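You operate a simulated robot arm through the tools that you are given. There is no shell and no other tool. Be economical: measure what you need, move in short steps, check, and stop when the job is done.

You are at the controls of a simulated robot arm. One attempt, no reset.

JOB
Empty both tumblers into the black-plug basin and stand them in the wooden tray.

It is judged by the outcome, as a careful person would: the job done as asked, and still so three seconds after it is handed in. It fails if anything else is knocked over, pushed out of place, dropped, spilled or broken.

ROBOT AND FRAMES
A 6-joint arm with a two-finger parallel gripper, fixed in place. Base frame: the origin is at the foot of the arm, x ahead of it, y to its left, z up; the work surface is at about z = 88. Readings come in cm, degrees, newtons and seconds.
With the tool pointing down near the work surface it reaches from about 26 to 66 cm from the base axis. Its first joint turns from -66.0 to 66.0 degrees. Payload 2.9 kg.
The TCP is the grasp point between the finger pads, 3 cm short of the fingertips. In the tool frame z runs along the fingers and y along their closing line. The gripper opens to 11 cm. The fingers are 2 cm wide and 1 cm thick; the gripper's body (4.8 by 11.2 cm) begins 5.5 cm behind the TCP.
Orientation is that of the tool frame in the base frame, as a unit quaternion [x, y, z, w]. With the fingers straight down and closing along the base's y, the tool's x points along the base's -x, its y along +y and its z along -z.

CONTROLS
- The arm moves only by the tool move_arm. Its argument "series" is a list of rows, each an object of numbers (a shift or turn left out is 0, a gripper value left out holds the last): "dx", "dy", "dz": the shift along the tool's x, y, z in m; "ax", "ay", "az": the turn, a rotation vector about the tool's x, y, z in degrees; "hand": the gripper command, from -1 (fully open) to 1 (shut), values between in proportion. In form: [{"dx": .., "dy": .., "dz": .., "ax": .., "ay": .., "az": .., "hand": ..}, ...]. A call has 1 to 8 rows; each row shifts and turns the commanded pose from where the row before left it, along the tool's axes as they then stand. Each row takes 0.2 s and may step no farther than 5 cm and 8.6 degrees from the row before; otherwise, or with a gripper value out of range, the whole call is refused. A pose out of reach is approached as far as the arm can. The call stops where the force on the tool passes 70 N (or 10 N more than at its start, if that is more) or the arm is blocked; 0.2 s more then pass. The fingers move at their own pace (about 10.8 cm/s each) and stop on an object; they squeeze with about 36 N. The grip force told is the motor's: it shows also when the fingers shut on nothing. Time passes only in rows, and 0.2 s behind the last, so rows that do not move let the fingers close. It gives the time, the measured TCP pose, the force on the tool (base axes), the opening and the grip force at its end, in the units of the frame above (readings bear some noise).
- Cameras (640 x 400 px; columns grow to the right, rows downward): "scene" is fixed at [7.64, 42.85, 139.64]; the picture's right is [-0.80, -0.60, 0.00], its down [-0.27, 0.36, -0.89] and it looks along [0.54, -0.71, -0.45] (base axes); focal length 305 px, centre (320, 200). "wrist" rides on the gripper at [-3.6, 0, -5.7] in the tool frame; the picture's right is [0.00, -1.00, 0.00], its down [0.97, 0.00, -0.24] and it looks along [0.24, 0.00, 0.97] (tool axes); focal length 218 px, centre (320, 200). There is no depth. A picture from a camera that has moved, and an enlarged one, comes with that camera's place and axes in the base frame and with its lens.
- capture(camera): a new picture of that camera. It takes no simulated time.
- close_up(camera, box): a new picture of the part [left, top, right, bottom] of that camera's present view, enlarged. It takes no simulated time.
- hand_in(): hands the job in; it is judged then, once.

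Work in short steps. Places have to be worked out from the pictures, the camera data and where the tool is seen: move nearer, look again, correct. Check each grasp and each placing, and mend what went wrong. You have 120 turns and 84 pictures in all, those below and enlarged ones among them. Open the gripper and draw the arm clear of the work before you hand the job in, unless the task says otherwise; then end with one line.

The tools are called after "Call:" as a command line: name --argument value ..., lists and objects as JSON in quotes. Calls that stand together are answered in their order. move_arm: Moves the arm, as the interface text tells. Its arguments: {"type":"object","properties":{"series":{"type":"array"}},"required":["series"]} The other tools are called the same way: capture (camera) takes a picture; close_up (camera, box) takes an enlarged picture of a part of a camera's view; hand_in () hands the job in.

At the start:

```text
time_s: 0.0
eef_pos: [36.54, 5.53, 124.22]
tool_rot: [-0.001, 1.0, 0.001, 0.001]
wrist_force: [-0.3, -0.1, 0.1]
finger_gap: 10.98
finger_force: 0.1
```

scene: 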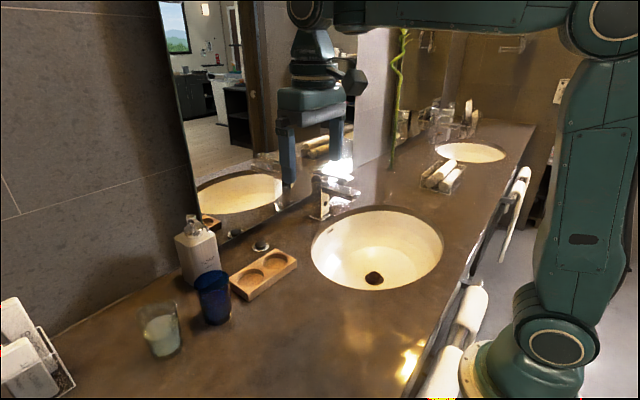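
wrist: 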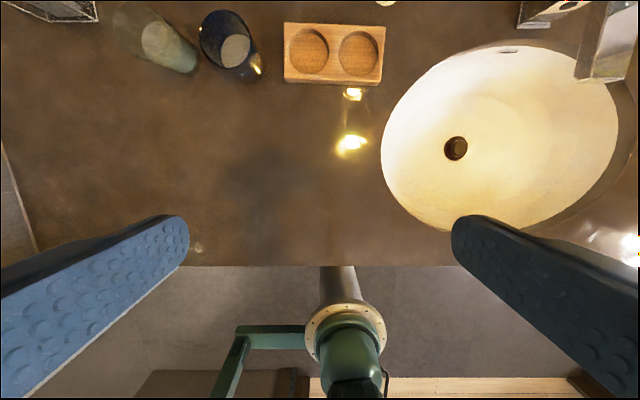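

I'll look closer at the basins, plugs and tumblers before moving.

Call:
close_up --camera "scene" --box '[390, 90, 550, 190]'

Call:
close_up --camera "scene" --box '[120, 200, 312, 370]'

Call:
close_up --camera "scene" --box '[300, 160, 460, 300]'

Call:
close_up --camera "wrist" --box '[80, 0, 400, 180]'

```text
4.00 times, centred on (470, 140) of scene
camera zoom: at [7.64, 42.85, 139.64], right [-0.8, -0.6, 0.0], down [-0.27, 0.36, -0.89], along [0.54, -0.71, -0.45], focal length 1220 px, centre (-280, 440)
```

zoom: 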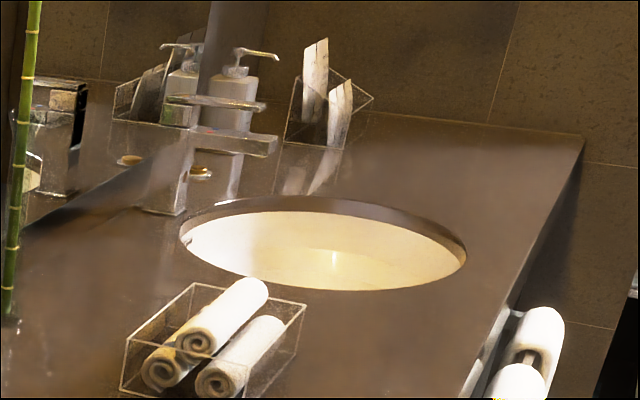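

```text
2.35 times, centred on (216, 285) of scene
camera zoom: at [7.64, 42.85, 139.64], right [-0.8, -0.6, 0.0], down [-0.27, 0.36, -0.89], along [0.54, -0.71, -0.45], focal length 718 px, centre (565, 0)
```

zoom: 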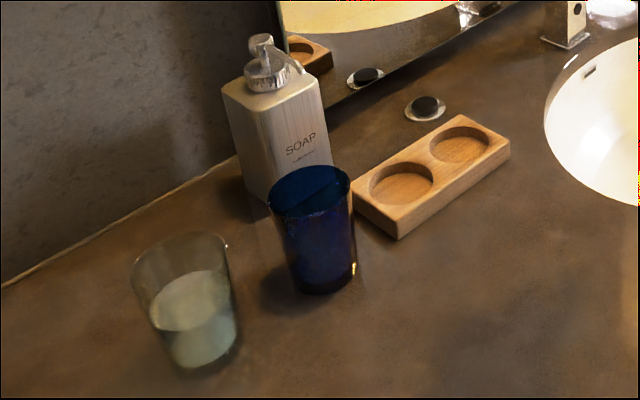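

```text
2.86 times, centred on (380, 230) of scene
camera zoom: at [7.64, 42.85, 139.64], right [-0.8, -0.6, 0.0], down [-0.27, 0.36, -0.89], along [0.54, -0.71, -0.45], focal length 871 px, centre (149, 114)
```

zoom: 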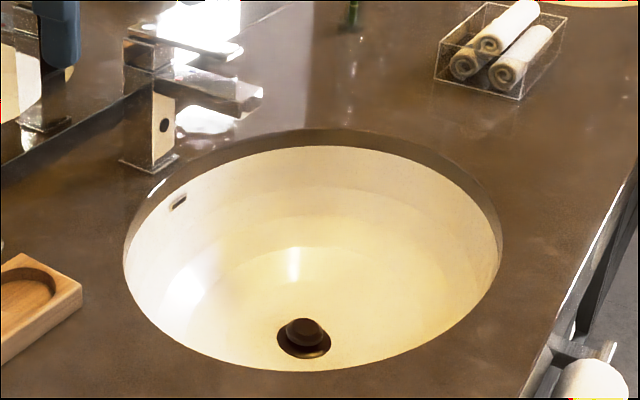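

```text
2.00 times, centred on (240, 90) of wrist
camera zoom: at [40.15, 5.45, 129.89], right [0.0, -1.0, 0.0], down [-0.97, 0.0, 0.24], along [-0.24, 0.0, -0.97], focal length 436 px, centre (480, 420)
```

zoom: 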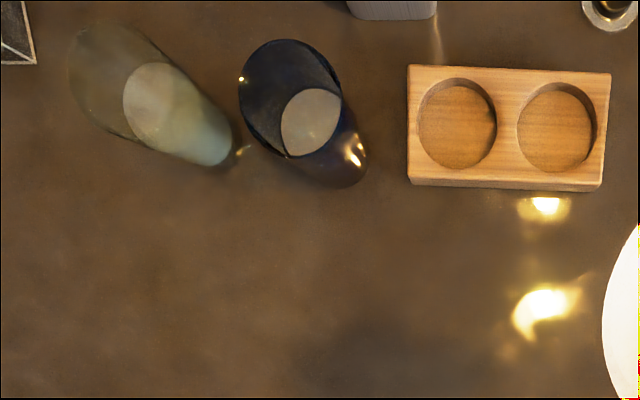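

The near basin is the one with the black plug, around (40,-27); the other is out of reach. I put the blue tumbler near (53,18), the clear one near (54,29), and the tray holes near (55,7) and (55,-1). A side grasp is needed for pouring, so I move forward and test pitching the tool.

Call:
move_arm --series '[{"dx": -0.04, "dy": 0.02}, {"dx": -0.04, "dy": 0.02}, {"ay": -8.5}, {"ay": -8.5}, {"ay": -8.5}, {"ay": -8.5}, {"ay": -8.5}, {"ay": -8.5}]'

Call:
capture --camera "scene"

Call:
capture --camera "wrist"

```text
time_s: 1.8
eef_pos: [44.47, 9.45, 124.26]
tool_rot: [0.0, 0.902, 0.0, 0.431]
wrist_force: [-0.3, 0.3, 0.0]
finger_gap: 10.99
finger_force: 0.1
```

```text
77 pictures are left
```

scene: 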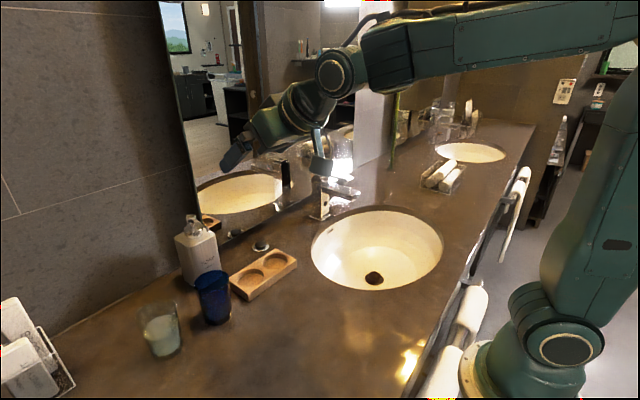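

```text
76 pictures are left
camera wrist: at [42.38, 9.46, 130.64], right [0.0, -1.0, 0.0], down [-0.8, 0.0, -0.6], along [0.6, 0.0, -0.8], focal length 218 px, centre (320, 200)
```

wrist: 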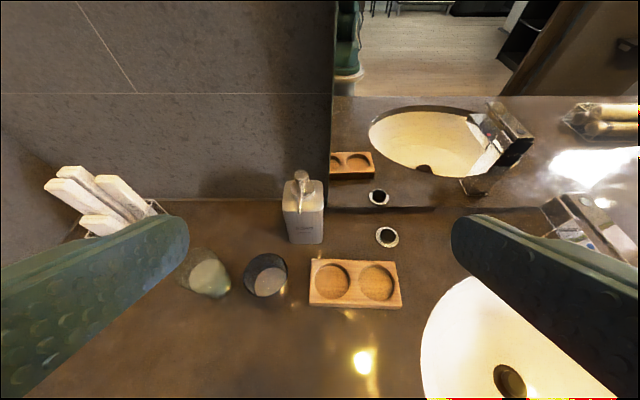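

The slant works (tool 39° below horizontal). I pitch to 25° below horizontal and yaw 19° towards the blue tumbler.

Call:
move_arm --series '[{"ay": -7}, {"ay": -7}, {"ax": -5.74, "az": -2.68}, {"ax": -5.74, "az": -2.68}, {"ax": -5.74, "az": -2.68}]'

```text
time_s: 3.0
eef_pos: [44.46, 9.5, 124.28]
tool_rot: [-0.14, 0.832, 0.089, 0.53]
wrist_force: [0.6, -0.2, -0.3]
finger_gap: 11.0
finger_force: 0.2
```

Orientation as intended (19° yaw, 25° down). Moving to a stand-off in front of the blue tumbler, still high.

Call:
move_arm --series '[{"dx": 0.0315, "dy": 0.0135, "dz": 0.0155}, {"dx": 0.0315, "dy": 0.0135, "dz": 0.0155}, {"dx": 0.0315, "dy": 0.0135, "dz": 0.0155}, {"dx": 0.0315, "dy": 0.0135, "dz": 0.0155}]'

Call:
capture --camera "scene"

Call:
capture --camera "wrist"

```text
time_s: 4.0
eef_pos: [42.98, 14.77, 109.95]
tool_rot: [-0.139, 0.831, 0.088, 0.531]
wrist_force: [-1.0, -0.5, -1.2]
finger_gap: 11.01
finger_force: 0.2
```

```text
75 pictures are left
```

scene: 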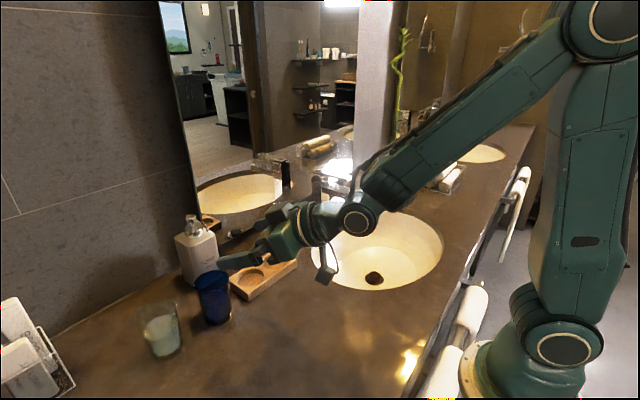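

```text
74 pictures are left
camera wrist: at [39.5, 13.52, 115.6], right [0.33, -0.95, 0.0], down [-0.59, -0.2, -0.78], along [0.74, 0.25, -0.63], focal length 218 px, centre (320, 200)
```

wrist: 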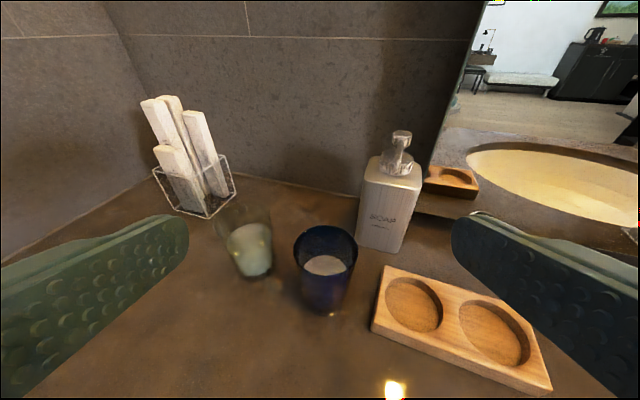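

Blue is at about (53.0,17.7), rim z ≈ 99; the tool axis lines up. Descending to z = 95 at the stand-off.

Call:
move_arm --series '[{"dx": 0.0335, "dy": -0.0013, "dz": 0.0168}, {"dx": 0.0335, "dy": -0.0013, "dz": 0.0168}, {"dx": 0.0335, "dy": -0.0013, "dz": 0.0168}, {"dx": 0.0335, "dy": -0.0013, "dz": 0.0168}]'

Call:
capture --camera "scene"

Call:
capture --camera "wrist"

```text
time_s: 5.0
eef_pos: [43.91, 14.31, 94.82]
tool_rot: [-0.139, 0.832, 0.089, 0.53]
wrist_force: [0.3, -0.4, 0.5]
finger_gap: 11.0
finger_force: 0.1
```

```text
73 pictures are left
```

scene: 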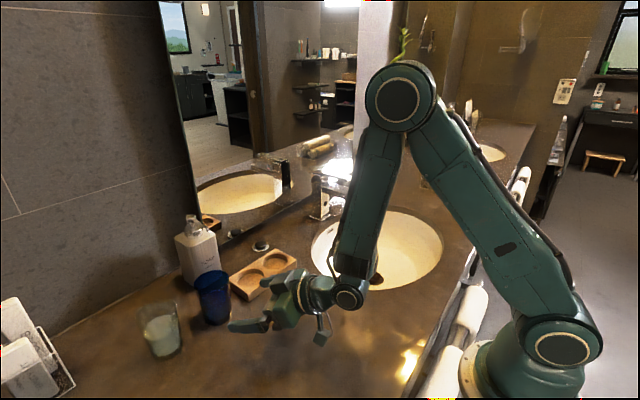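

```text
72 pictures are left
camera wrist: at [40.48, 13.12, 100.48], right [0.33, -0.95, 0.0], down [-0.59, -0.2, -0.78], along [0.74, 0.25, -0.63], focal length 218 px, centre (320, 200)
```

wrist: 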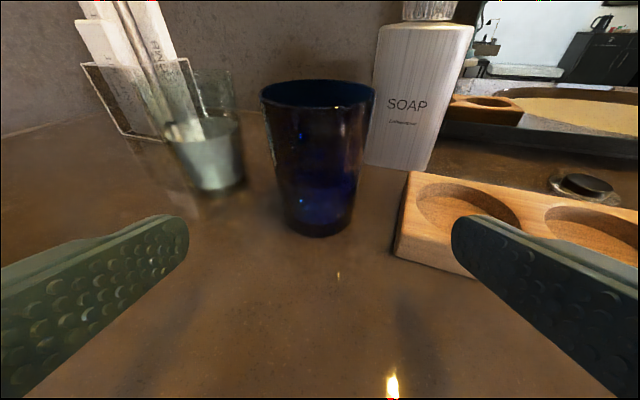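

The tumbler is centred between the fingers at about (52.6,17.3), rim ≈ 98. I narrow the opening a bit and advance horizontally to 1 cm short of its axis.

Call:
move_arm --series '[{"hand": -0.6}, {"dx": -0.0122, "dz": 0.0245}, {"dx": -0.0122, "dz": 0.0245}, {"dx": -0.0122, "dz": 0.0245}]'

Call:
capture --camera "scene"

Call:
capture --camera "wrist"

```text
time_s: 6.0
eef_pos: [51.58, 16.94, 95.61]
tool_rot: [-0.139, 0.832, 0.088, 0.53]
wrist_force: [0.4, 1.2, 1.1]
finger_gap: 8.81
finger_force: 0.1
```

```text
71 pictures are left
```

scene: 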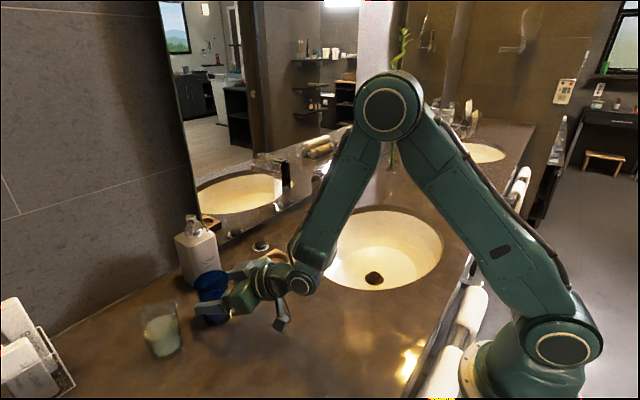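

```text
70 pictures are left
camera wrist: at [48.13, 15.69, 101.18], right [0.33, -0.95, 0.0], down [-0.59, -0.2, -0.78], along [0.74, 0.25, -0.63], focal length 218 px, centre (320, 200)
```

wrist: 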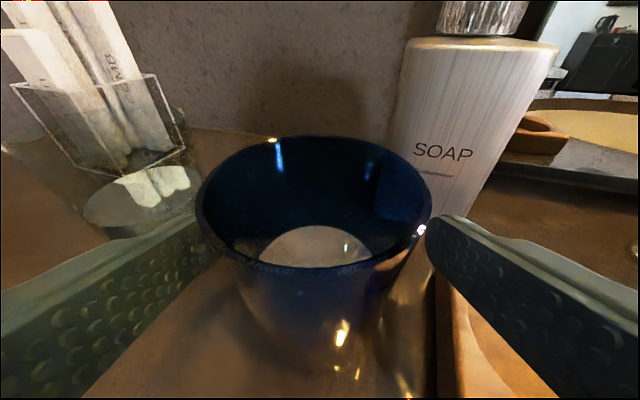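

The rim is at about z = 97.4 and the axis lies ~2 cm past the TCP, so I go 1 cm farther and 1.2 cm lower, then close.

Call:
move_arm --series '[{"dx": 0.0067, "dz": 0.0142}, {}, {"hand": 1}, {}, {}, {}]'

Call:
capture --camera "wrist"

```text
time_s: 7.4
eef_pos: [52.39, 17.28, 94.29]
tool_rot: [-0.139, 0.832, 0.088, 0.53]
wrist_force: [0.4, 0.6, 0.2]
finger_gap: 6.27
finger_force: 35.6
```

```text
69 pictures are left
camera wrist: at [48.98, 16.07, 99.98], right [0.33, -0.95, 0.0], down [-0.59, -0.2, -0.78], along [0.74, 0.25, -0.63], focal length 218 px, centre (320, 200)
```

wrist: 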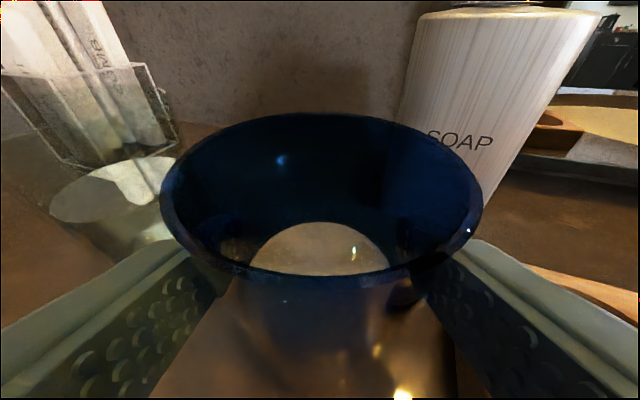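

Gripped at 6.27 cm. Lifting straight up.

Call:
move_arm --series '[{"dx": -0.0181, "dz": -0.0085}, {"dx": -0.0272, "dz": -0.0127}, {"dx": -0.0272, "dz": -0.0127}, {"dx": -0.0272, "dz": -0.0127}, {"dx": -0.0181, "dz": -0.0085}]'

Call:
capture --camera "scene"

Call:
capture --camera "wrist"

```text
time_s: 8.6
eef_pos: [52.34, 17.5, 107.33]
tool_rot: [-0.138, 0.832, 0.088, 0.53]
wrist_force: [-1.0, -0.2, -2.7]
finger_gap: 6.31
finger_force: 35.9
```

```text
68 pictures are left
```

scene: 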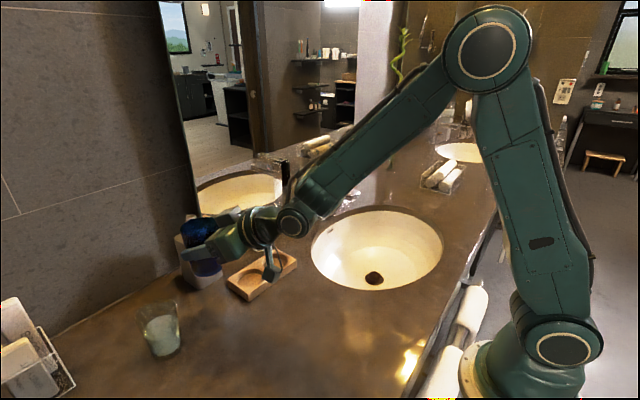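

```text
67 pictures are left
camera wrist: at [48.88, 16.27, 112.96], right [0.33, -0.95, 0.0], down [-0.59, -0.2, -0.78], along [0.74, 0.25, -0.63], focal length 218 px, centre (320, 200)
```

wrist: 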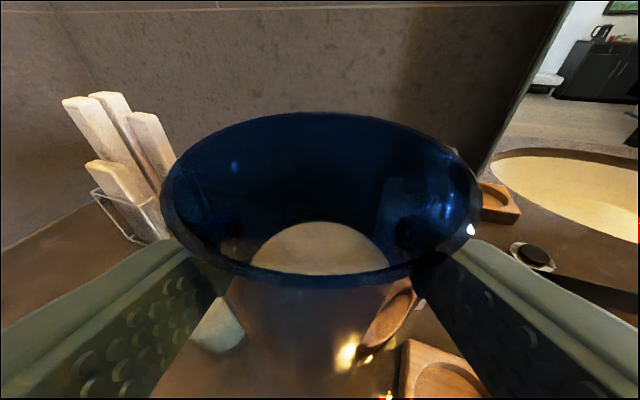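

Lifted cleanly (about 2.7 N extra). Now retract radially, keeping the cup upright.

Call:
move_arm --series '[{"dx": 0.006, "dz": -0.013}, {"dx": 0.0118, "dz": -0.0254}, {"dx": 0.0118, "dz": -0.0254}, {"dx": 0.0118, "dz": -0.0254}, {"dx": 0.006, "dz": -0.013}]'

Call:
move_arm --series '[{"dx": 0.0003, "dy": -0.0167, "dz": -0.0006, "ax": 1.97, "az": 0.92}, {"dx": 0.0005, "dy": -0.0334, "dz": -0.0012, "ax": 3.945, "az": 1.845}, {"dx": 0.0005, "dy": -0.0334, "dz": -0.0012, "ax": 3.945, "az": 1.845}, {"dx": 0.0005, "dy": -0.0334, "dz": -0.0012, "ax": 3.945, "az": 1.845}, {"dx": 0.0005, "dy": -0.0334, "dz": -0.0012, "ax": 3.945, "az": 1.845}, {"dx": 0.0003, "dy": -0.0167, "dz": -0.0006, "ax": 1.97, "az": 0.92}]'

Call:
capture --camera "scene"

```text
time_s: 9.8
eef_pos: [41.62, 13.71, 107.24]
tool_rot: [-0.139, 0.832, 0.088, 0.529]
wrist_force: [-0.4, -0.9, -2.9]
finger_gap: 6.28
finger_force: 35.9
```

```text
time_s: 11.2
eef_pos: [43.81, -2.84, 107.19]
tool_rot: [0.02, 0.843, -0.013, 0.538]
wrist_force: [0.7, 0.4, -2.1]
finger_gap: 6.24
finger_force: 35.6
```

```text
66 pictures are left
```

scene: 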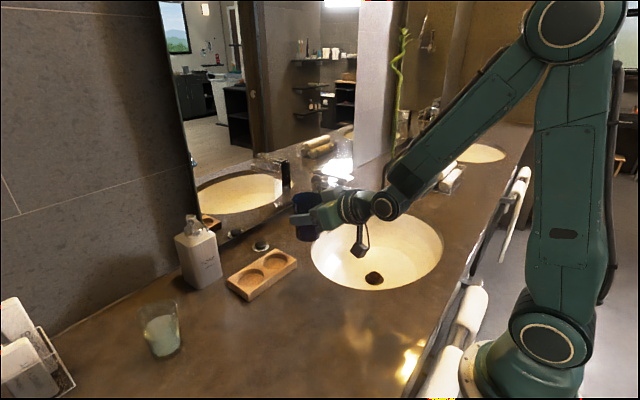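

Steady. Continuing the arc to over the basin.

Call:
move_arm --series '[{"dx": 0.0003, "dy": -0.0167, "dz": -0.0006, "ax": 1.97, "az": 0.92}, {"dx": 0.0005, "dy": -0.0334, "dz": -0.0012, "ax": 3.945, "az": 1.845}, {"dx": 0.0005, "dy": -0.0334, "dz": -0.0012, "ax": 3.945, "az": 1.845}, {"dx": 0.0005, "dy": -0.0334, "dz": -0.0012, "ax": 3.945, "az": 1.845}, {"dx": 0.0005, "dy": -0.0334, "dz": -0.0012, "ax": 3.945, "az": 1.845}, {"dx": 0.0003, "dy": -0.0167, "dz": -0.0006, "ax": 1.97, "az": 0.92}]'

Call:
capture --camera "wrist"

Call:
capture --camera "scene"

```text
time_s: 12.6
eef_pos: [39.98, -19.06, 107.22]
tool_rot: [0.179, 0.824, -0.114, 0.525]
wrist_force: [-0.1, 0.1, -3.5]
finger_gap: 6.29
finger_force: 35.9
```

```text
65 pictures are left
camera wrist: at [36.64, -17.49, 112.87], right [-0.42, -0.91, 0.0], down [-0.57, 0.26, -0.78], along [0.71, -0.32, -0.63], focal length 218 px, centre (320, 200)
```

wrist: 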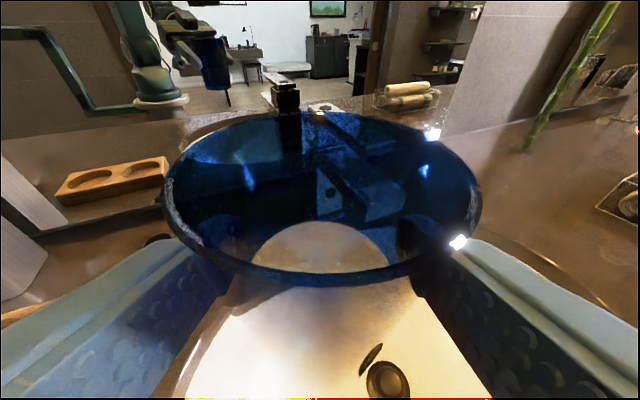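

```text
64 pictures are left
```

scene: 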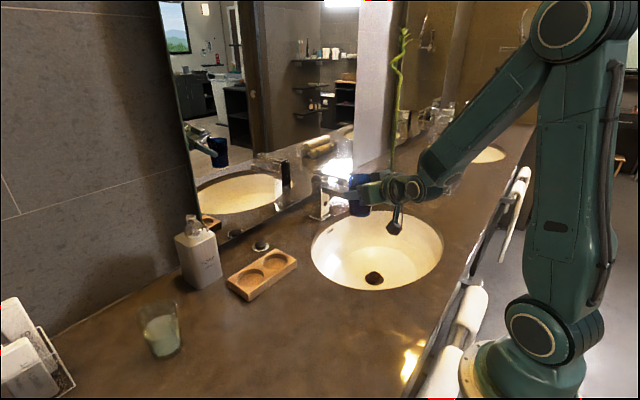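

The cup is over the basin but close to the spout, so I back off 3.5 cm and lower 5 cm before pouring.

Call:
move_arm --series '[{"dx": 0.015, "dz": -0.0026}, {"dx": 0.02, "dz": -0.0035}, {"dx": 0.015, "dz": -0.0026}, {"dx": 0.01, "dz": -0.0018}]'

Call:
move_arm --series '[{"az": 5}, {"az": 6}, {"az": 6}, {"az": 6}, {"az": 6}, {"az": 6}, {"az": 6}, {"az": 6}]'

Call:
capture --camera "scene"

Call:
capture --camera "wrist"

```text
time_s: 13.6
eef_pos: [39.03, -18.76, 102.82]
tool_rot: [0.179, 0.824, -0.114, 0.525]
wrist_force: [-0.1, 0.7, -3.0]
finger_gap: 6.25
finger_force: 35.2
out of reach, approached as far as the arm can: row 2, 3, 4
```

```text
time_s: 15.4
eef_pos: [38.95, -18.61, 102.78]
tool_rot: [0.494, 0.684, 0.106, 0.526]
wrist_force: [-0.9, 0.9, -2.3]
finger_gap: 6.24
finger_force: 35.8
```

```text
63 pictures are left
```

scene: 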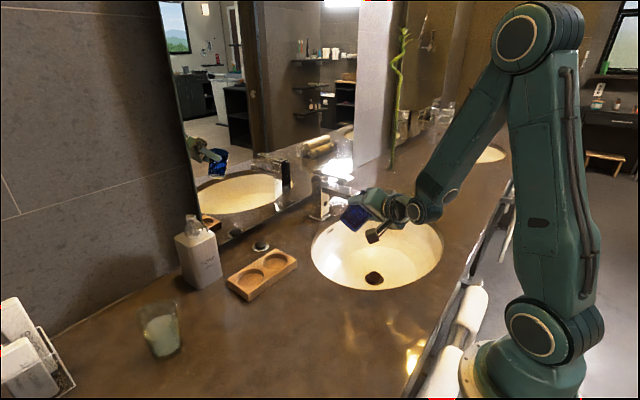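

```text
62 pictures are left
camera wrist: at [34.25, -19.4, 107.46], right [-0.56, -0.49, -0.66], down [-0.16, 0.85, -0.5], along [0.81, -0.18, -0.56], focal length 218 px, centre (320, 200)
```

wrist: 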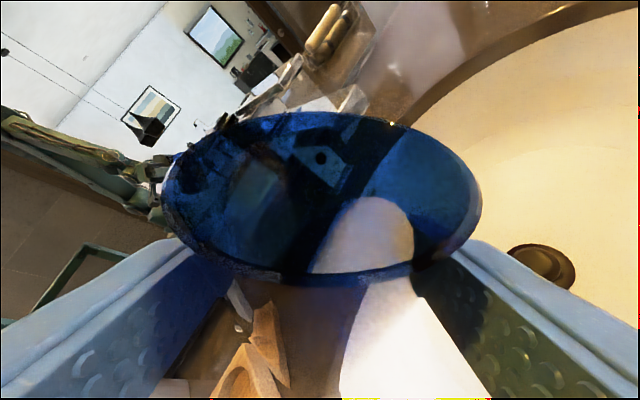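

Rolled 47°, cup still over the basin, nothing spilled outside. Continuing the roll slowly.

Call:
move_arm --series '[{"az": 6}, {"az": 6}, {"az": 6}, {"az": 6}, {"az": 6}, {"az": 6}, {"az": 6}, {"az": 6}]'

Call:
capture --camera "scene"

Call:
capture --camera "wrist"

```text
time_s: 17.2
eef_pos: [39.09, -18.61, 102.9]
tool_rot: [0.728, 0.424, 0.311, 0.439]
wrist_force: [0.6, 0.7, -2.4]
finger_gap: 6.27
finger_force: 36.0
```

```text
61 pictures are left
```

scene: 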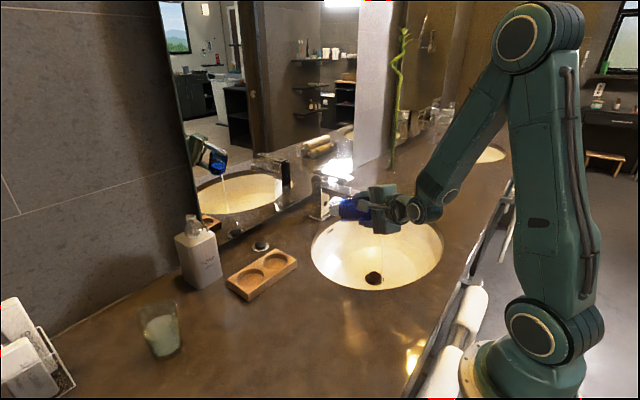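

```text
60 pictures are left
camera wrist: at [32.79, -19.76, 104.98], right [-0.35, 0.26, -0.9], down [0.24, 0.95, 0.18], along [0.91, -0.15, -0.39], focal length 218 px, centre (320, 200)
```

wrist: 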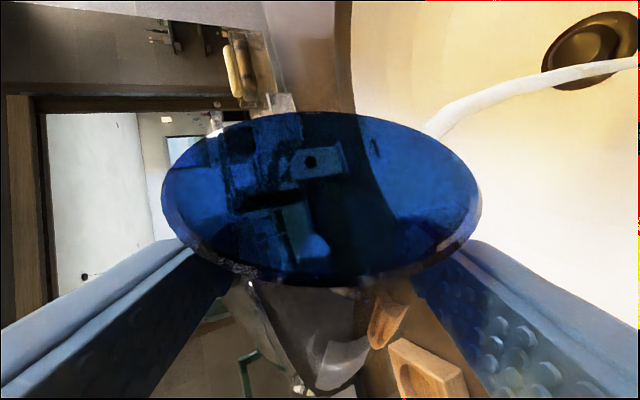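

It's pouring into the basin, near the plug. Continuing the roll so the cup drains fully.

Call:
move_arm --series '[{"az": 5}, {"az": 5}, {"az": 5}, {"az": 5}, {"az": 5}, {"az": 5}, {"az": 5}, {"az": 5}]'

Call:
capture --camera "scene"

Call:
capture --camera "wrist"

```text
time_s: 19.0
eef_pos: [39.03, -18.57, 103.01]
tool_rot: [0.83, 0.149, 0.442, 0.306]
wrist_force: [-0.3, 0.8, -1.6]
finger_gap: 6.25
finger_force: 36.7
```

```text
59 pictures are left
```

scene: 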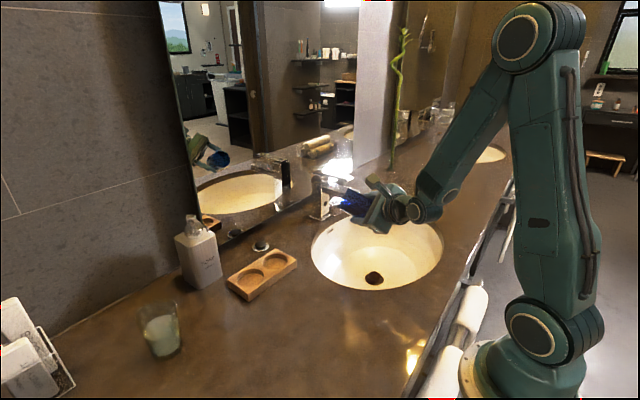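

```text
58 pictures are left
camera wrist: at [32.37, -18.4, 103.03], right [0.02, 0.77, -0.64], down [0.35, 0.59, 0.73], along [0.94, -0.24, -0.26], focal length 218 px, centre (320, 200)
```

wrist: 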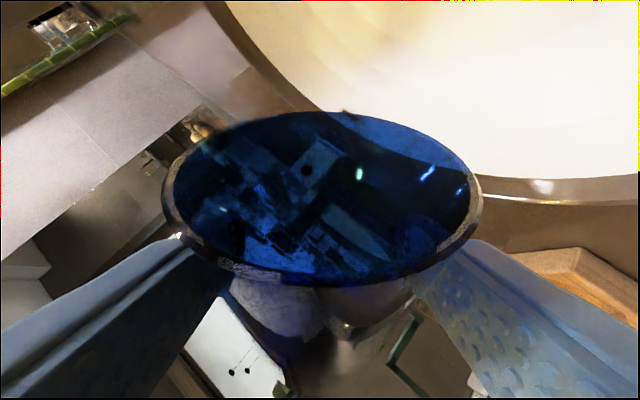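

No stream remains and the weight has dropped. I tip a bit further and wait to let it drain.

Call:
move_arm --series '[{"az": 6}, {"az": 6}, {"az": 6}, {"az": 6}, {}, {}, {}, {}]'

Call:
capture --camera "wrist"

```text
time_s: 20.8
eef_pos: [39.15, -18.45, 102.96]
tool_rot: [0.843, -0.025, 0.496, 0.207]
wrist_force: [0.3, -0.3, -0.5]
finger_gap: 6.22
finger_force: 36.3
```

```text
57 pictures are left
camera wrist: at [32.59, -17.07, 102.33], right [0.25, 0.91, -0.32], down [0.29, 0.25, 0.92], along [0.92, -0.33, -0.21], focal length 218 px, centre (320, 200)
```

wrist: 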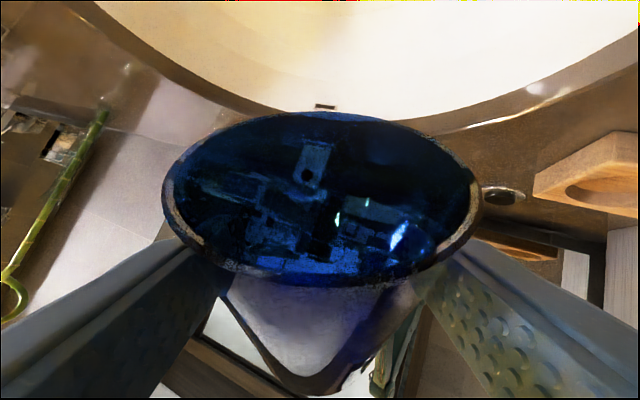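

The cup is empty. Rolling back upright (159°).

Call:
move_arm --series '[{"az": -8.5}, {"az": -8.5}, {"az": -8.5}, {"az": -8.5}, {"az": -8.5}, {"az": -8.5}, {"az": -8.5}, {"az": -8.5}]'

Call:
move_arm --series '[{"az": -8.5}, {"az": -8.5}, {"az": -8.5}, {"az": -8.5}, {"az": -8.5}, {"az": -8.5}, {"az": -8.5}, {"az": -8.5}]'

Call:
move_arm --series '[{"az": -8.5}, {"az": -8.5}, {"az": -6}, {}]'

Call:
capture --camera "wrist"

Call:
capture --camera "scene"

```text
time_s: 22.6
eef_pos: [39.01, -18.56, 102.79]
tool_rot: [0.713, 0.45, 0.294, 0.451]
wrist_force: [0.4, 0.1, -1.9]
finger_gap: 6.2
finger_force: 36.0
```

```text
time_s: 24.4
eef_pos: [39.1, -18.53, 102.9]
tool_rot: [0.339, 0.772, -0.008, 0.537]
wrist_force: [0.2, 0.5, -2.2]
finger_gap: 6.21
finger_force: 36.1
```

```text
time_s: 25.4
eef_pos: [39.0, -18.68, 102.91]
tool_rot: [0.179, 0.824, -0.115, 0.525]
wrist_force: [-0.1, 0.1, -1.2]
finger_gap: 6.2
finger_force: 35.6
```

```text
56 pictures are left
camera wrist: at [35.83, -17.12, 108.57], right [-0.41, -0.91, 0.0], down [-0.57, 0.26, -0.78], along [0.71, -0.32, -0.63], focal length 218 px, centre (320, 200)
```

wrist: 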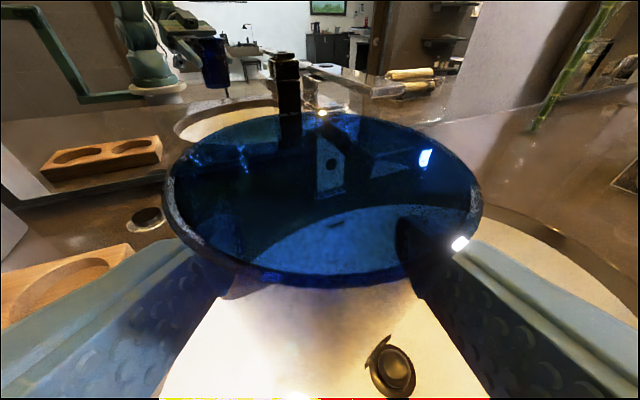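

```text
55 pictures are left
```

scene: 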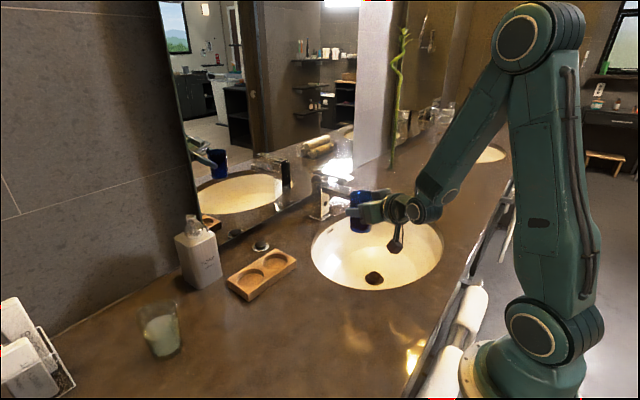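

The cup is empty and upright. Raising and swinging back to in front of the tray.

Call:
move_arm --series '[{"dx": -0.0363, "dz": -0.017}, {"dx": 0.0007, "dy": 0.0371, "dz": -0.0014, "ax": -4.46, "az": -2.085}, {"dx": 0.0007, "dy": 0.0371, "dz": -0.0014, "ax": -4.46, "az": -2.085}, {"dx": 0.0007, "dy": 0.0371, "dz": -0.0014, "ax": -4.46, "az": -2.085}, {"dx": 0.0007, "dy": 0.0371, "dz": -0.0014, "ax": -4.46, "az": -2.085}, {"dx": 0.0007, "dy": 0.0371, "dz": -0.0014, "ax": -4.46, "az": -2.085}, {}]'

Call:
capture --camera "wrist"

Call:
close_up --camera "scene" --box '[200, 170, 360, 310]'

```text
time_s: 27.0
eef_pos: [42.81, -0.58, 106.94]
tool_rot: [0.0, 0.843, 0.0, 0.537]
wrist_force: [0.4, -0.2, -1.6]
finger_gap: 6.22
finger_force: 36.1
```

```text
54 pictures are left
camera wrist: at [39.24, -0.62, 112.53], right [0.0, -1.0, 0.0], down [-0.63, 0.0, -0.78], along [0.78, 0.0, -0.63], focal length 218 px, centre (320, 200)
```

wrist: 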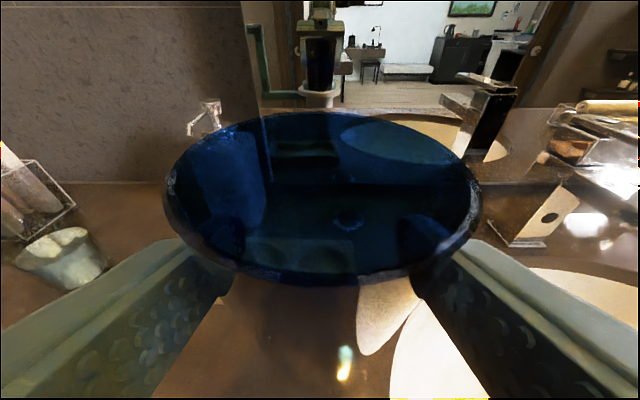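

```text
2.86 times, centred on (280, 240) of scene
camera zoom: at [7.64, 42.85, 139.64], right [-0.8, -0.6, 0.0], down [-0.27, 0.36, -0.89], along [0.54, -0.71, -0.45], focal length 871 px, centre (434, 86)
```

zoom: 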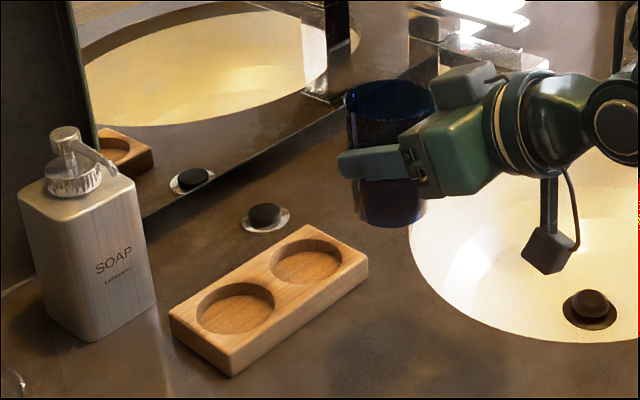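

Blue cup's axis is ~1.6 cm past the TCP, bottom 6.3 cm below it. Right-hand hole is at about (54.4,-0.75), so I hover just above it and check.

Call:
move_arm --series '[{"dx": 0.0053, "dy": -0.0004, "dz": 0.03}, {"dx": 0.0053, "dy": -0.0004, "dz": 0.03}, {"dx": 0.0053, "dy": -0.0004, "dz": 0.03}, {"dx": 0.0053, "dy": -0.0004, "dz": 0.03}, {}]'

Call:
capture --camera "wrist"

Call:
close_up --camera "scene" --box '[200, 190, 328, 310]'

```text
time_s: 28.2
eef_pos: [53.19, -0.78, 99.62]
tool_rot: [0.0, 0.843, 0.0, 0.538]
wrist_force: [0.0, -0.7, -2.0]
finger_gap: 6.18
finger_force: 36.3
```

```text
52 pictures are left
camera wrist: at [49.54, -0.84, 105.24], right [0.0, -1.0, 0.0], down [-0.63, 0.0, -0.78], along [0.78, 0.0, -0.63], focal length 218 px, centre (320, 200)
```

wrist: 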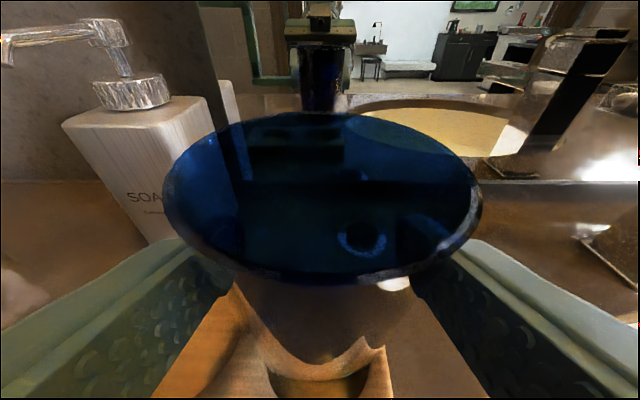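

```text
3.33 times, centred on (264, 250) of scene
camera zoom: at [7.65, 42.85, 139.64], right [-0.8, -0.6, 0.0], down [-0.27, 0.36, -0.89], along [0.54, -0.71, -0.45], focal length 1016 px, centre (507, 33)
```

zoom: 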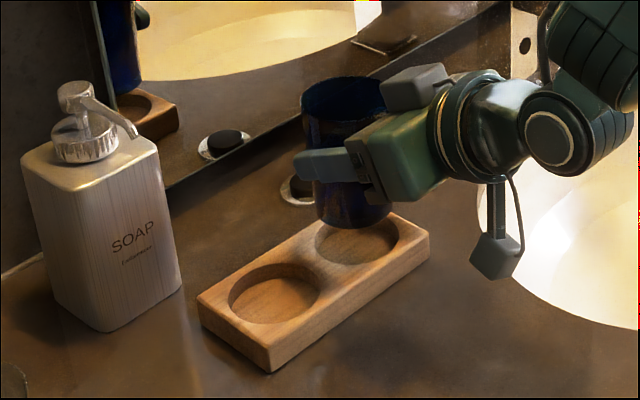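

The cup lines up with the hole within a few millimetres. Lowering 2.5 cm with a small correction, then looking again.

Call:
move_arm --series '[{"dx": 0.0117, "dy": 0.001, "dz": 0.0044}, {"dx": 0.0117, "dy": 0.001, "dz": 0.0044}, {}]'

Call:
close_up --camera "scene" --box '[220, 200, 316, 290]'

```text
time_s: 29.0
eef_pos: [52.86, -0.67, 97.12]
tool_rot: [-0.001, 0.843, 0.0, 0.537]
wrist_force: [-0.1, 0.3, -1.1]
finger_gap: 6.21
finger_force: 35.3
```

```text
4.44 times, centred on (268, 245) of scene
camera zoom: at [7.65, 42.85, 139.64], right [-0.8, -0.6, 0.0], down [-0.27, 0.36, -0.89], along [0.54, -0.71, -0.45], focal length 1355 px, centre (551, 0)
```

zoom: 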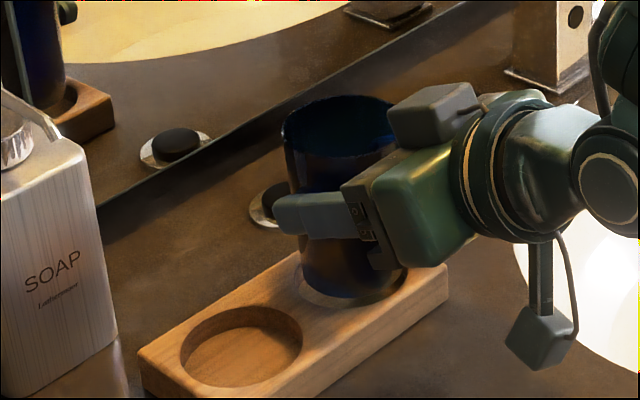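

Cup bottom sits centred in the hole's outline. Lowering gently until contact.

Call:
move_arm --series '[{"dx": 0.0054, "dz": 0.0025}, {"dx": 0.0036, "dz": 0.0017}, {}]'

Call:
close_up --camera "scene" --box '[220, 200, 316, 290]'

```text
time_s: 29.8
eef_pos: [52.79, -0.59, 96.38]
tool_rot: [-0.001, 0.843, 0.0, 0.538]
wrist_force: [0.0, 0.5, -1.3]
finger_gap: 6.22
finger_force: 35.8
```

```text
4.44 times, centred on (268, 245) of scene
camera zoom: at [7.65, 42.85, 139.64], right [-0.8, -0.6, 0.0], down [-0.27, 0.36, -0.89], along [0.54, -0.71, -0.45], focal length 1355 px, centre (551, 0)
```

zoom: 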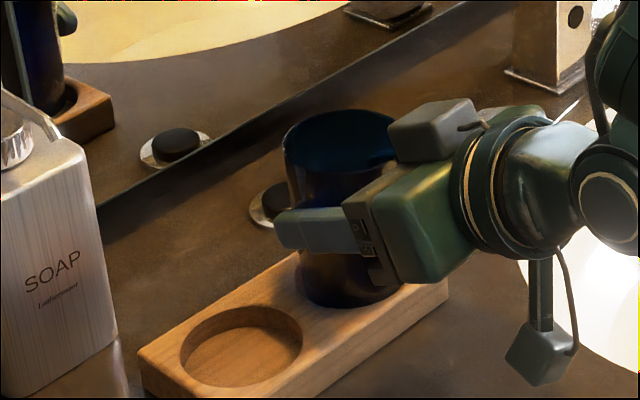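

Still no contact; continuing down in small steps.

Call:
move_arm --series '[{"dx": 0.0027, "dz": 0.0013}, {}, {"dx": 0.0027, "dz": 0.0013}, {}]'

Call:
close_up --camera "scene" --box '[220, 200, 316, 290]'

```text
time_s: 30.8
eef_pos: [52.95, -0.54, 95.89]
tool_rot: [-0.002, 0.843, 0.002, 0.537]
wrist_force: [-0.2, 0.4, -1.3]
finger_gap: 6.18
finger_force: 36.1
```

```text
4.44 times, centred on (268, 245) of scene
camera zoom: at [7.65, 42.85, 139.64], right [-0.8, -0.6, 0.0], down [-0.27, 0.36, -0.89], along [0.54, -0.71, -0.45], focal length 1355 px, centre (551, 0)
```

zoom: 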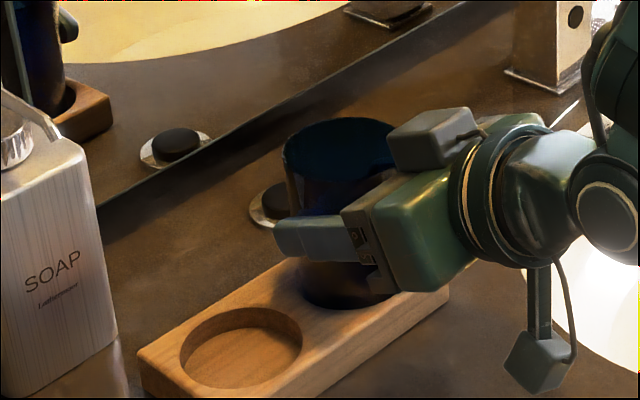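

It's entering the recess. A little further.

Call:
move_arm --series '[{"dx": 0.0027, "dz": 0.0013}, {}, {"dx": 0.0027, "dz": 0.0013}, {}]'

```text
time_s: 31.8
eef_pos: [52.81, -0.48, 95.34]
tool_rot: [-0.001, 0.843, 0.001, 0.538]
wrist_force: [-0.7, 0.7, 4.1]
finger_gap: 6.22
finger_force: 36.2
```

Contact felt (force turned to +4 N). Opening the fingers moderately and looking.

Call:
move_arm --series '[{"hand": -0.4}, {}, {}]'

Call:
close_up --camera "scene" --box '[220, 200, 316, 290]'

Call:
capture --camera "wrist"

```text
time_s: 32.6
eef_pos: [52.76, -0.57, 95.3]
tool_rot: [-0.001, 0.843, 0.0, 0.538]
wrist_force: [0.2, -0.5, 0.1]
finger_gap: 7.7
finger_force: 0.1
```

```text
4.44 times, centred on (268, 245) of scene
camera zoom: at [7.64, 42.85, 139.64], right [-0.8, -0.6, 0.0], down [-0.27, 0.36, -0.89], along [0.54, -0.71, -0.45], focal length 1355 px, centre (551, 0)
```

zoom: 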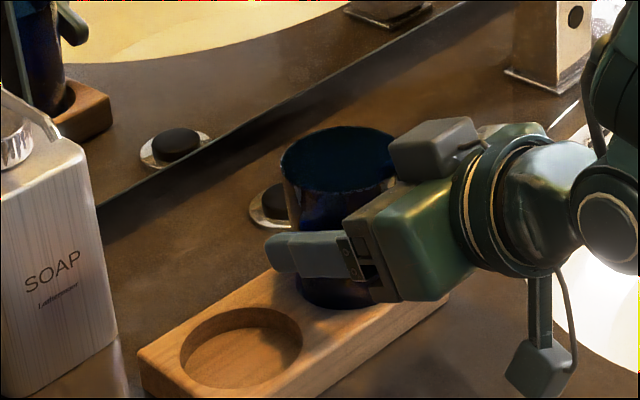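

```text
46 pictures are left
camera wrist: at [49.22, -0.64, 100.94], right [0.0, -1.0, 0.0], down [-0.63, 0.0, -0.78], along [0.78, 0.0, -0.63], focal length 218 px, centre (320, 200)
```

wrist: 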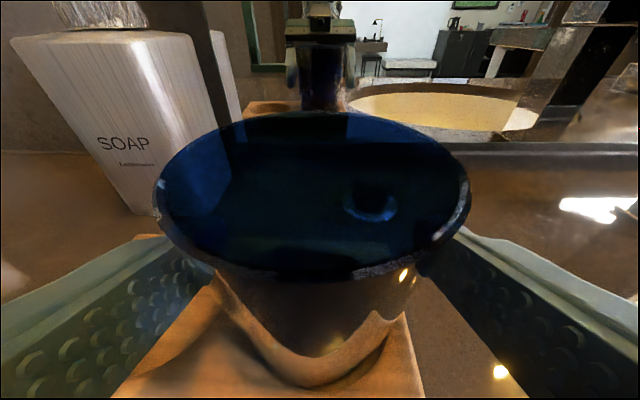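

The cup stands in the recess. Backing straight out horizontally.

Call:
move_arm --series '[{"hand": -0.6}, {"dx": 0.0085, "dz": -0.0181}, {"dx": 0.0106, "dz": -0.0227}, {"dx": 0.0106, "dz": -0.0227}, {"dx": 0.0106, "dz": -0.0227}, {"dx": -0.0363, "dz": -0.017}]'

Call:
close_up --camera "scene" --box '[120, 190, 320, 370]'

Call:
capture --camera "wrist"

```text
time_s: 34.0
eef_pos: [43.69, -0.43, 99.33]
tool_rot: [0.0, 0.843, 0.0, 0.537]
wrist_force: [0.6, -0.2, -0.7]
finger_gap: 8.82
finger_force: 0.0
out of reach, approached as far as the arm can: row 6
```

```text
2.22 times, centred on (220, 280) of scene
camera zoom: at [7.64, 42.85, 139.64], right [-0.8, -0.6, 0.0], down [-0.27, 0.36, -0.89], along [0.54, -0.71, -0.45], focal length 678 px, centre (542, 22)
```

zoom: 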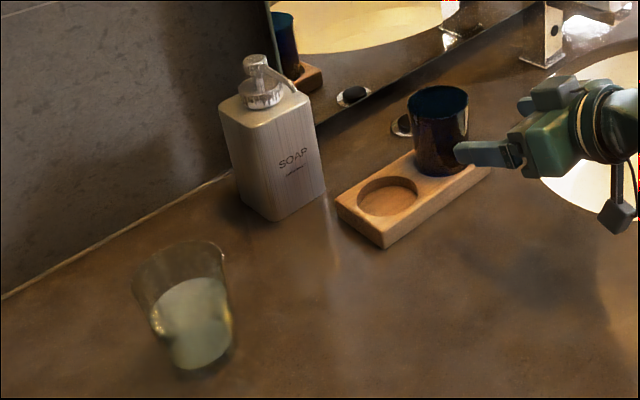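

```text
44 pictures are left
camera wrist: at [40.11, -0.48, 105.0], right [0.0, -1.0, 0.0], down [-0.63, 0.0, -0.78], along [0.78, 0.0, -0.63], focal length 218 px, centre (320, 200)
```

wrist: 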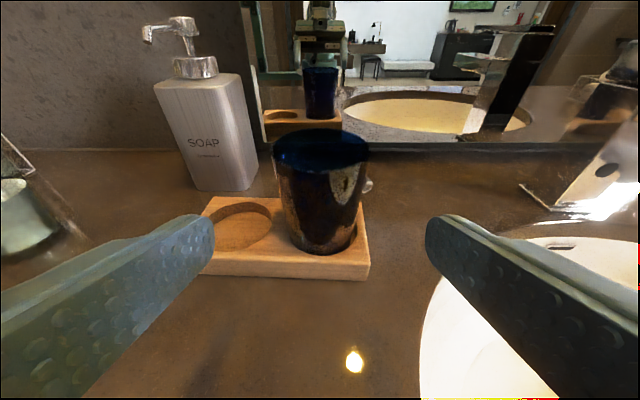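

The blue tumbler stands in the tray. Swinging to face the clear tumbler.

Call:
move_arm --series '[{"dx": -0.0272, "dz": -0.0127, "hand": -0.6}, {"dx": 0.0007, "dy": 0.036, "dz": -0.0014, "ax": -4.26, "az": -1.99}, {"dx": 0.0007, "dy": 0.036, "dz": -0.0014, "ax": -4.26, "az": -1.99}, {"dx": 0.0007, "dy": 0.036, "dz": -0.0014, "ax": -4.26, "az": -1.99}, {"dx": 0.0007, "dy": 0.036, "dz": -0.0014, "ax": -4.26, "az": -1.99}, {"dx": 0.0007, "dy": 0.036, "dz": -0.0014, "ax": -4.26, "az": -1.99}, {"dx": 0.0007, "dy": 0.036, "dz": -0.0014, "ax": -4.26, "az": -1.99}, {}]'

Call:
capture --camera "wrist"

```text
time_s: 35.8
eef_pos: [38.53, 20.3, 102.22]
tool_rot: [-0.207, 0.818, 0.132, 0.52]
wrist_force: [-0.7, -1.0, -0.3]
finger_gap: 8.8
finger_force: 0.0
```

```text
43 pictures are left
camera wrist: at [35.4, 18.55, 107.92], right [0.48, -0.88, 0.0], down [-0.55, -0.3, -0.78], along [0.68, 0.37, -0.63], focal length 218 px, centre (320, 200)
```

wrist: 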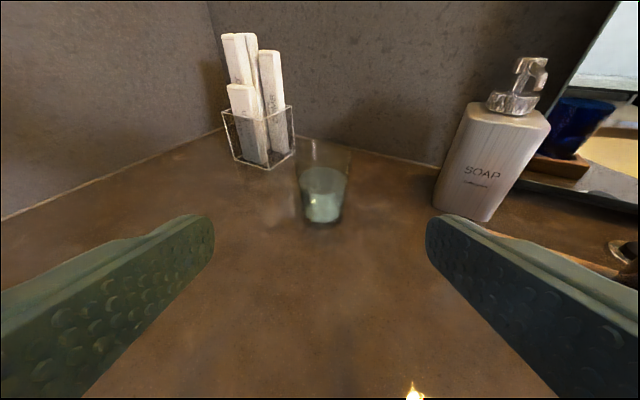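

The clear tumbler is at about (54.5,28.6), lined up with the tool. Approaching to ~8 cm short at grasp height.

Call:
move_arm --series '[{"dx": 0.0073, "dy": -0.0006, "dz": 0.031}, {"dx": 0.0073, "dy": -0.0006, "dz": 0.031}, {"dx": 0.0073, "dy": -0.0006, "dz": 0.031}, {"dx": 0.0073, "dy": -0.0006, "dz": 0.031}, {}]'

Call:
capture --camera "wrist"

```text
time_s: 37.0
eef_pos: [47.37, 24.79, 94.26]
tool_rot: [-0.206, 0.818, 0.131, 0.521]
wrist_force: [-0.4, 0.5, -0.2]
finger_gap: 8.81
finger_force: 0.0
```

```text
42 pictures are left
camera wrist: at [44.27, 23.03, 99.96], right [0.47, -0.88, 0.0], down [-0.55, -0.3, -0.78], along [0.69, 0.37, -0.63], focal length 218 px, centre (320, 200)
```

wrist: 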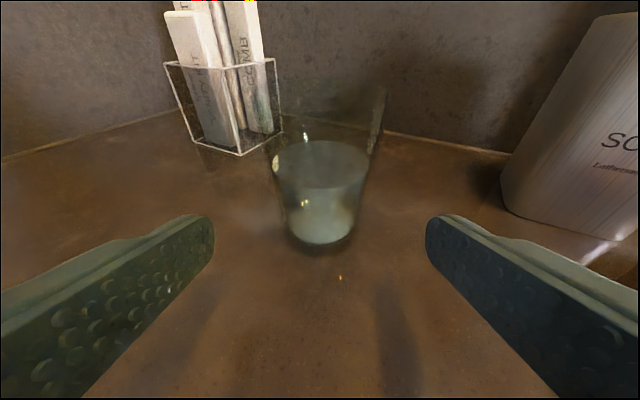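

Centred between the fingers. Advancing 7.2 cm to the grasp position.

Call:
move_arm --series '[{"dx": -0.0102, "dz": 0.0217}, {"dx": -0.0102, "dz": 0.0217}, {"dx": -0.0102, "dz": 0.0217}, {}]'

Call:
capture --camera "wrist"

```text
time_s: 38.0
eef_pos: [53.67, 28.25, 94.46]
tool_rot: [-0.207, 0.818, 0.132, 0.521]
wrist_force: [0.0, 0.0, -0.4]
finger_gap: 8.79
finger_force: 0.1
```

```text
41 pictures are left
camera wrist: at [50.48, 26.45, 100.05], right [0.47, -0.88, 0.0], down [-0.55, -0.3, -0.78], along [0.69, 0.37, -0.63], focal length 218 px, centre (320, 200)
```

wrist: 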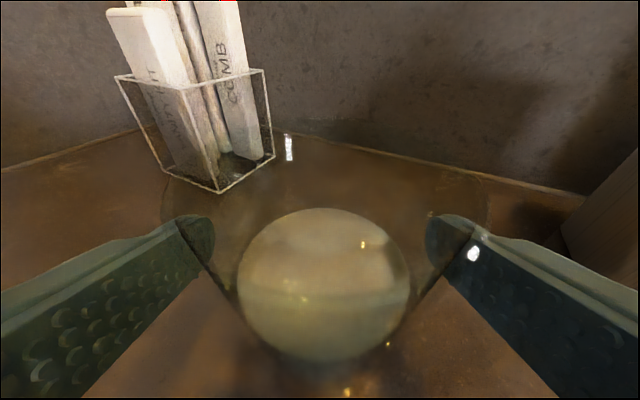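

The tumbler is well between the fingers. Closing.

Call:
move_arm --series '[{"hand": 1}, {}, {}, {}]'

Call:
capture --camera "wrist"

Call:
close_up --camera "scene" --box '[100, 220, 292, 370]'

```text
time_s: 39.0
eef_pos: [53.62, 28.31, 94.45]
tool_rot: [-0.206, 0.818, 0.132, 0.521]
wrist_force: [1.1, 0.0, 0.4]
finger_gap: 6.41
finger_force: 36.1
```

```text
40 pictures are left
camera wrist: at [50.47, 26.43, 100.06], right [0.47, -0.88, 0.0], down [-0.55, -0.3, -0.78], along [0.69, 0.37, -0.63], focal length 218 px, centre (320, 200)
```

wrist: 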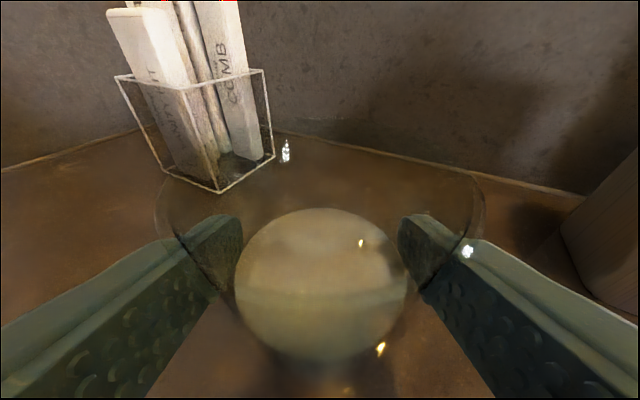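

```text
2.67 times, centred on (196, 295) of scene
camera zoom: at [7.65, 42.85, 139.64], right [-0.8, -0.6, 0.0], down [-0.27, 0.36, -0.89], along [0.54, -0.71, -0.45], focal length 813 px, centre (651, -53)
```

zoom: 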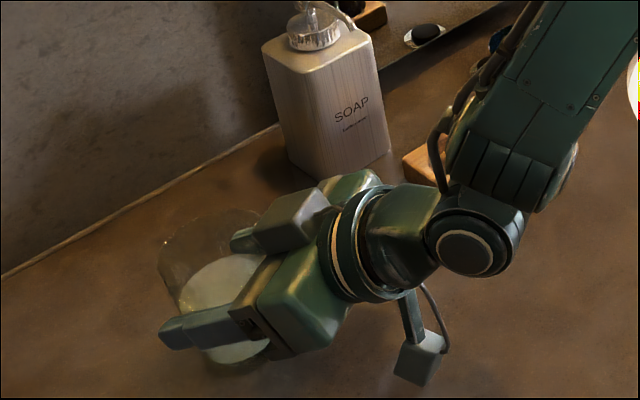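

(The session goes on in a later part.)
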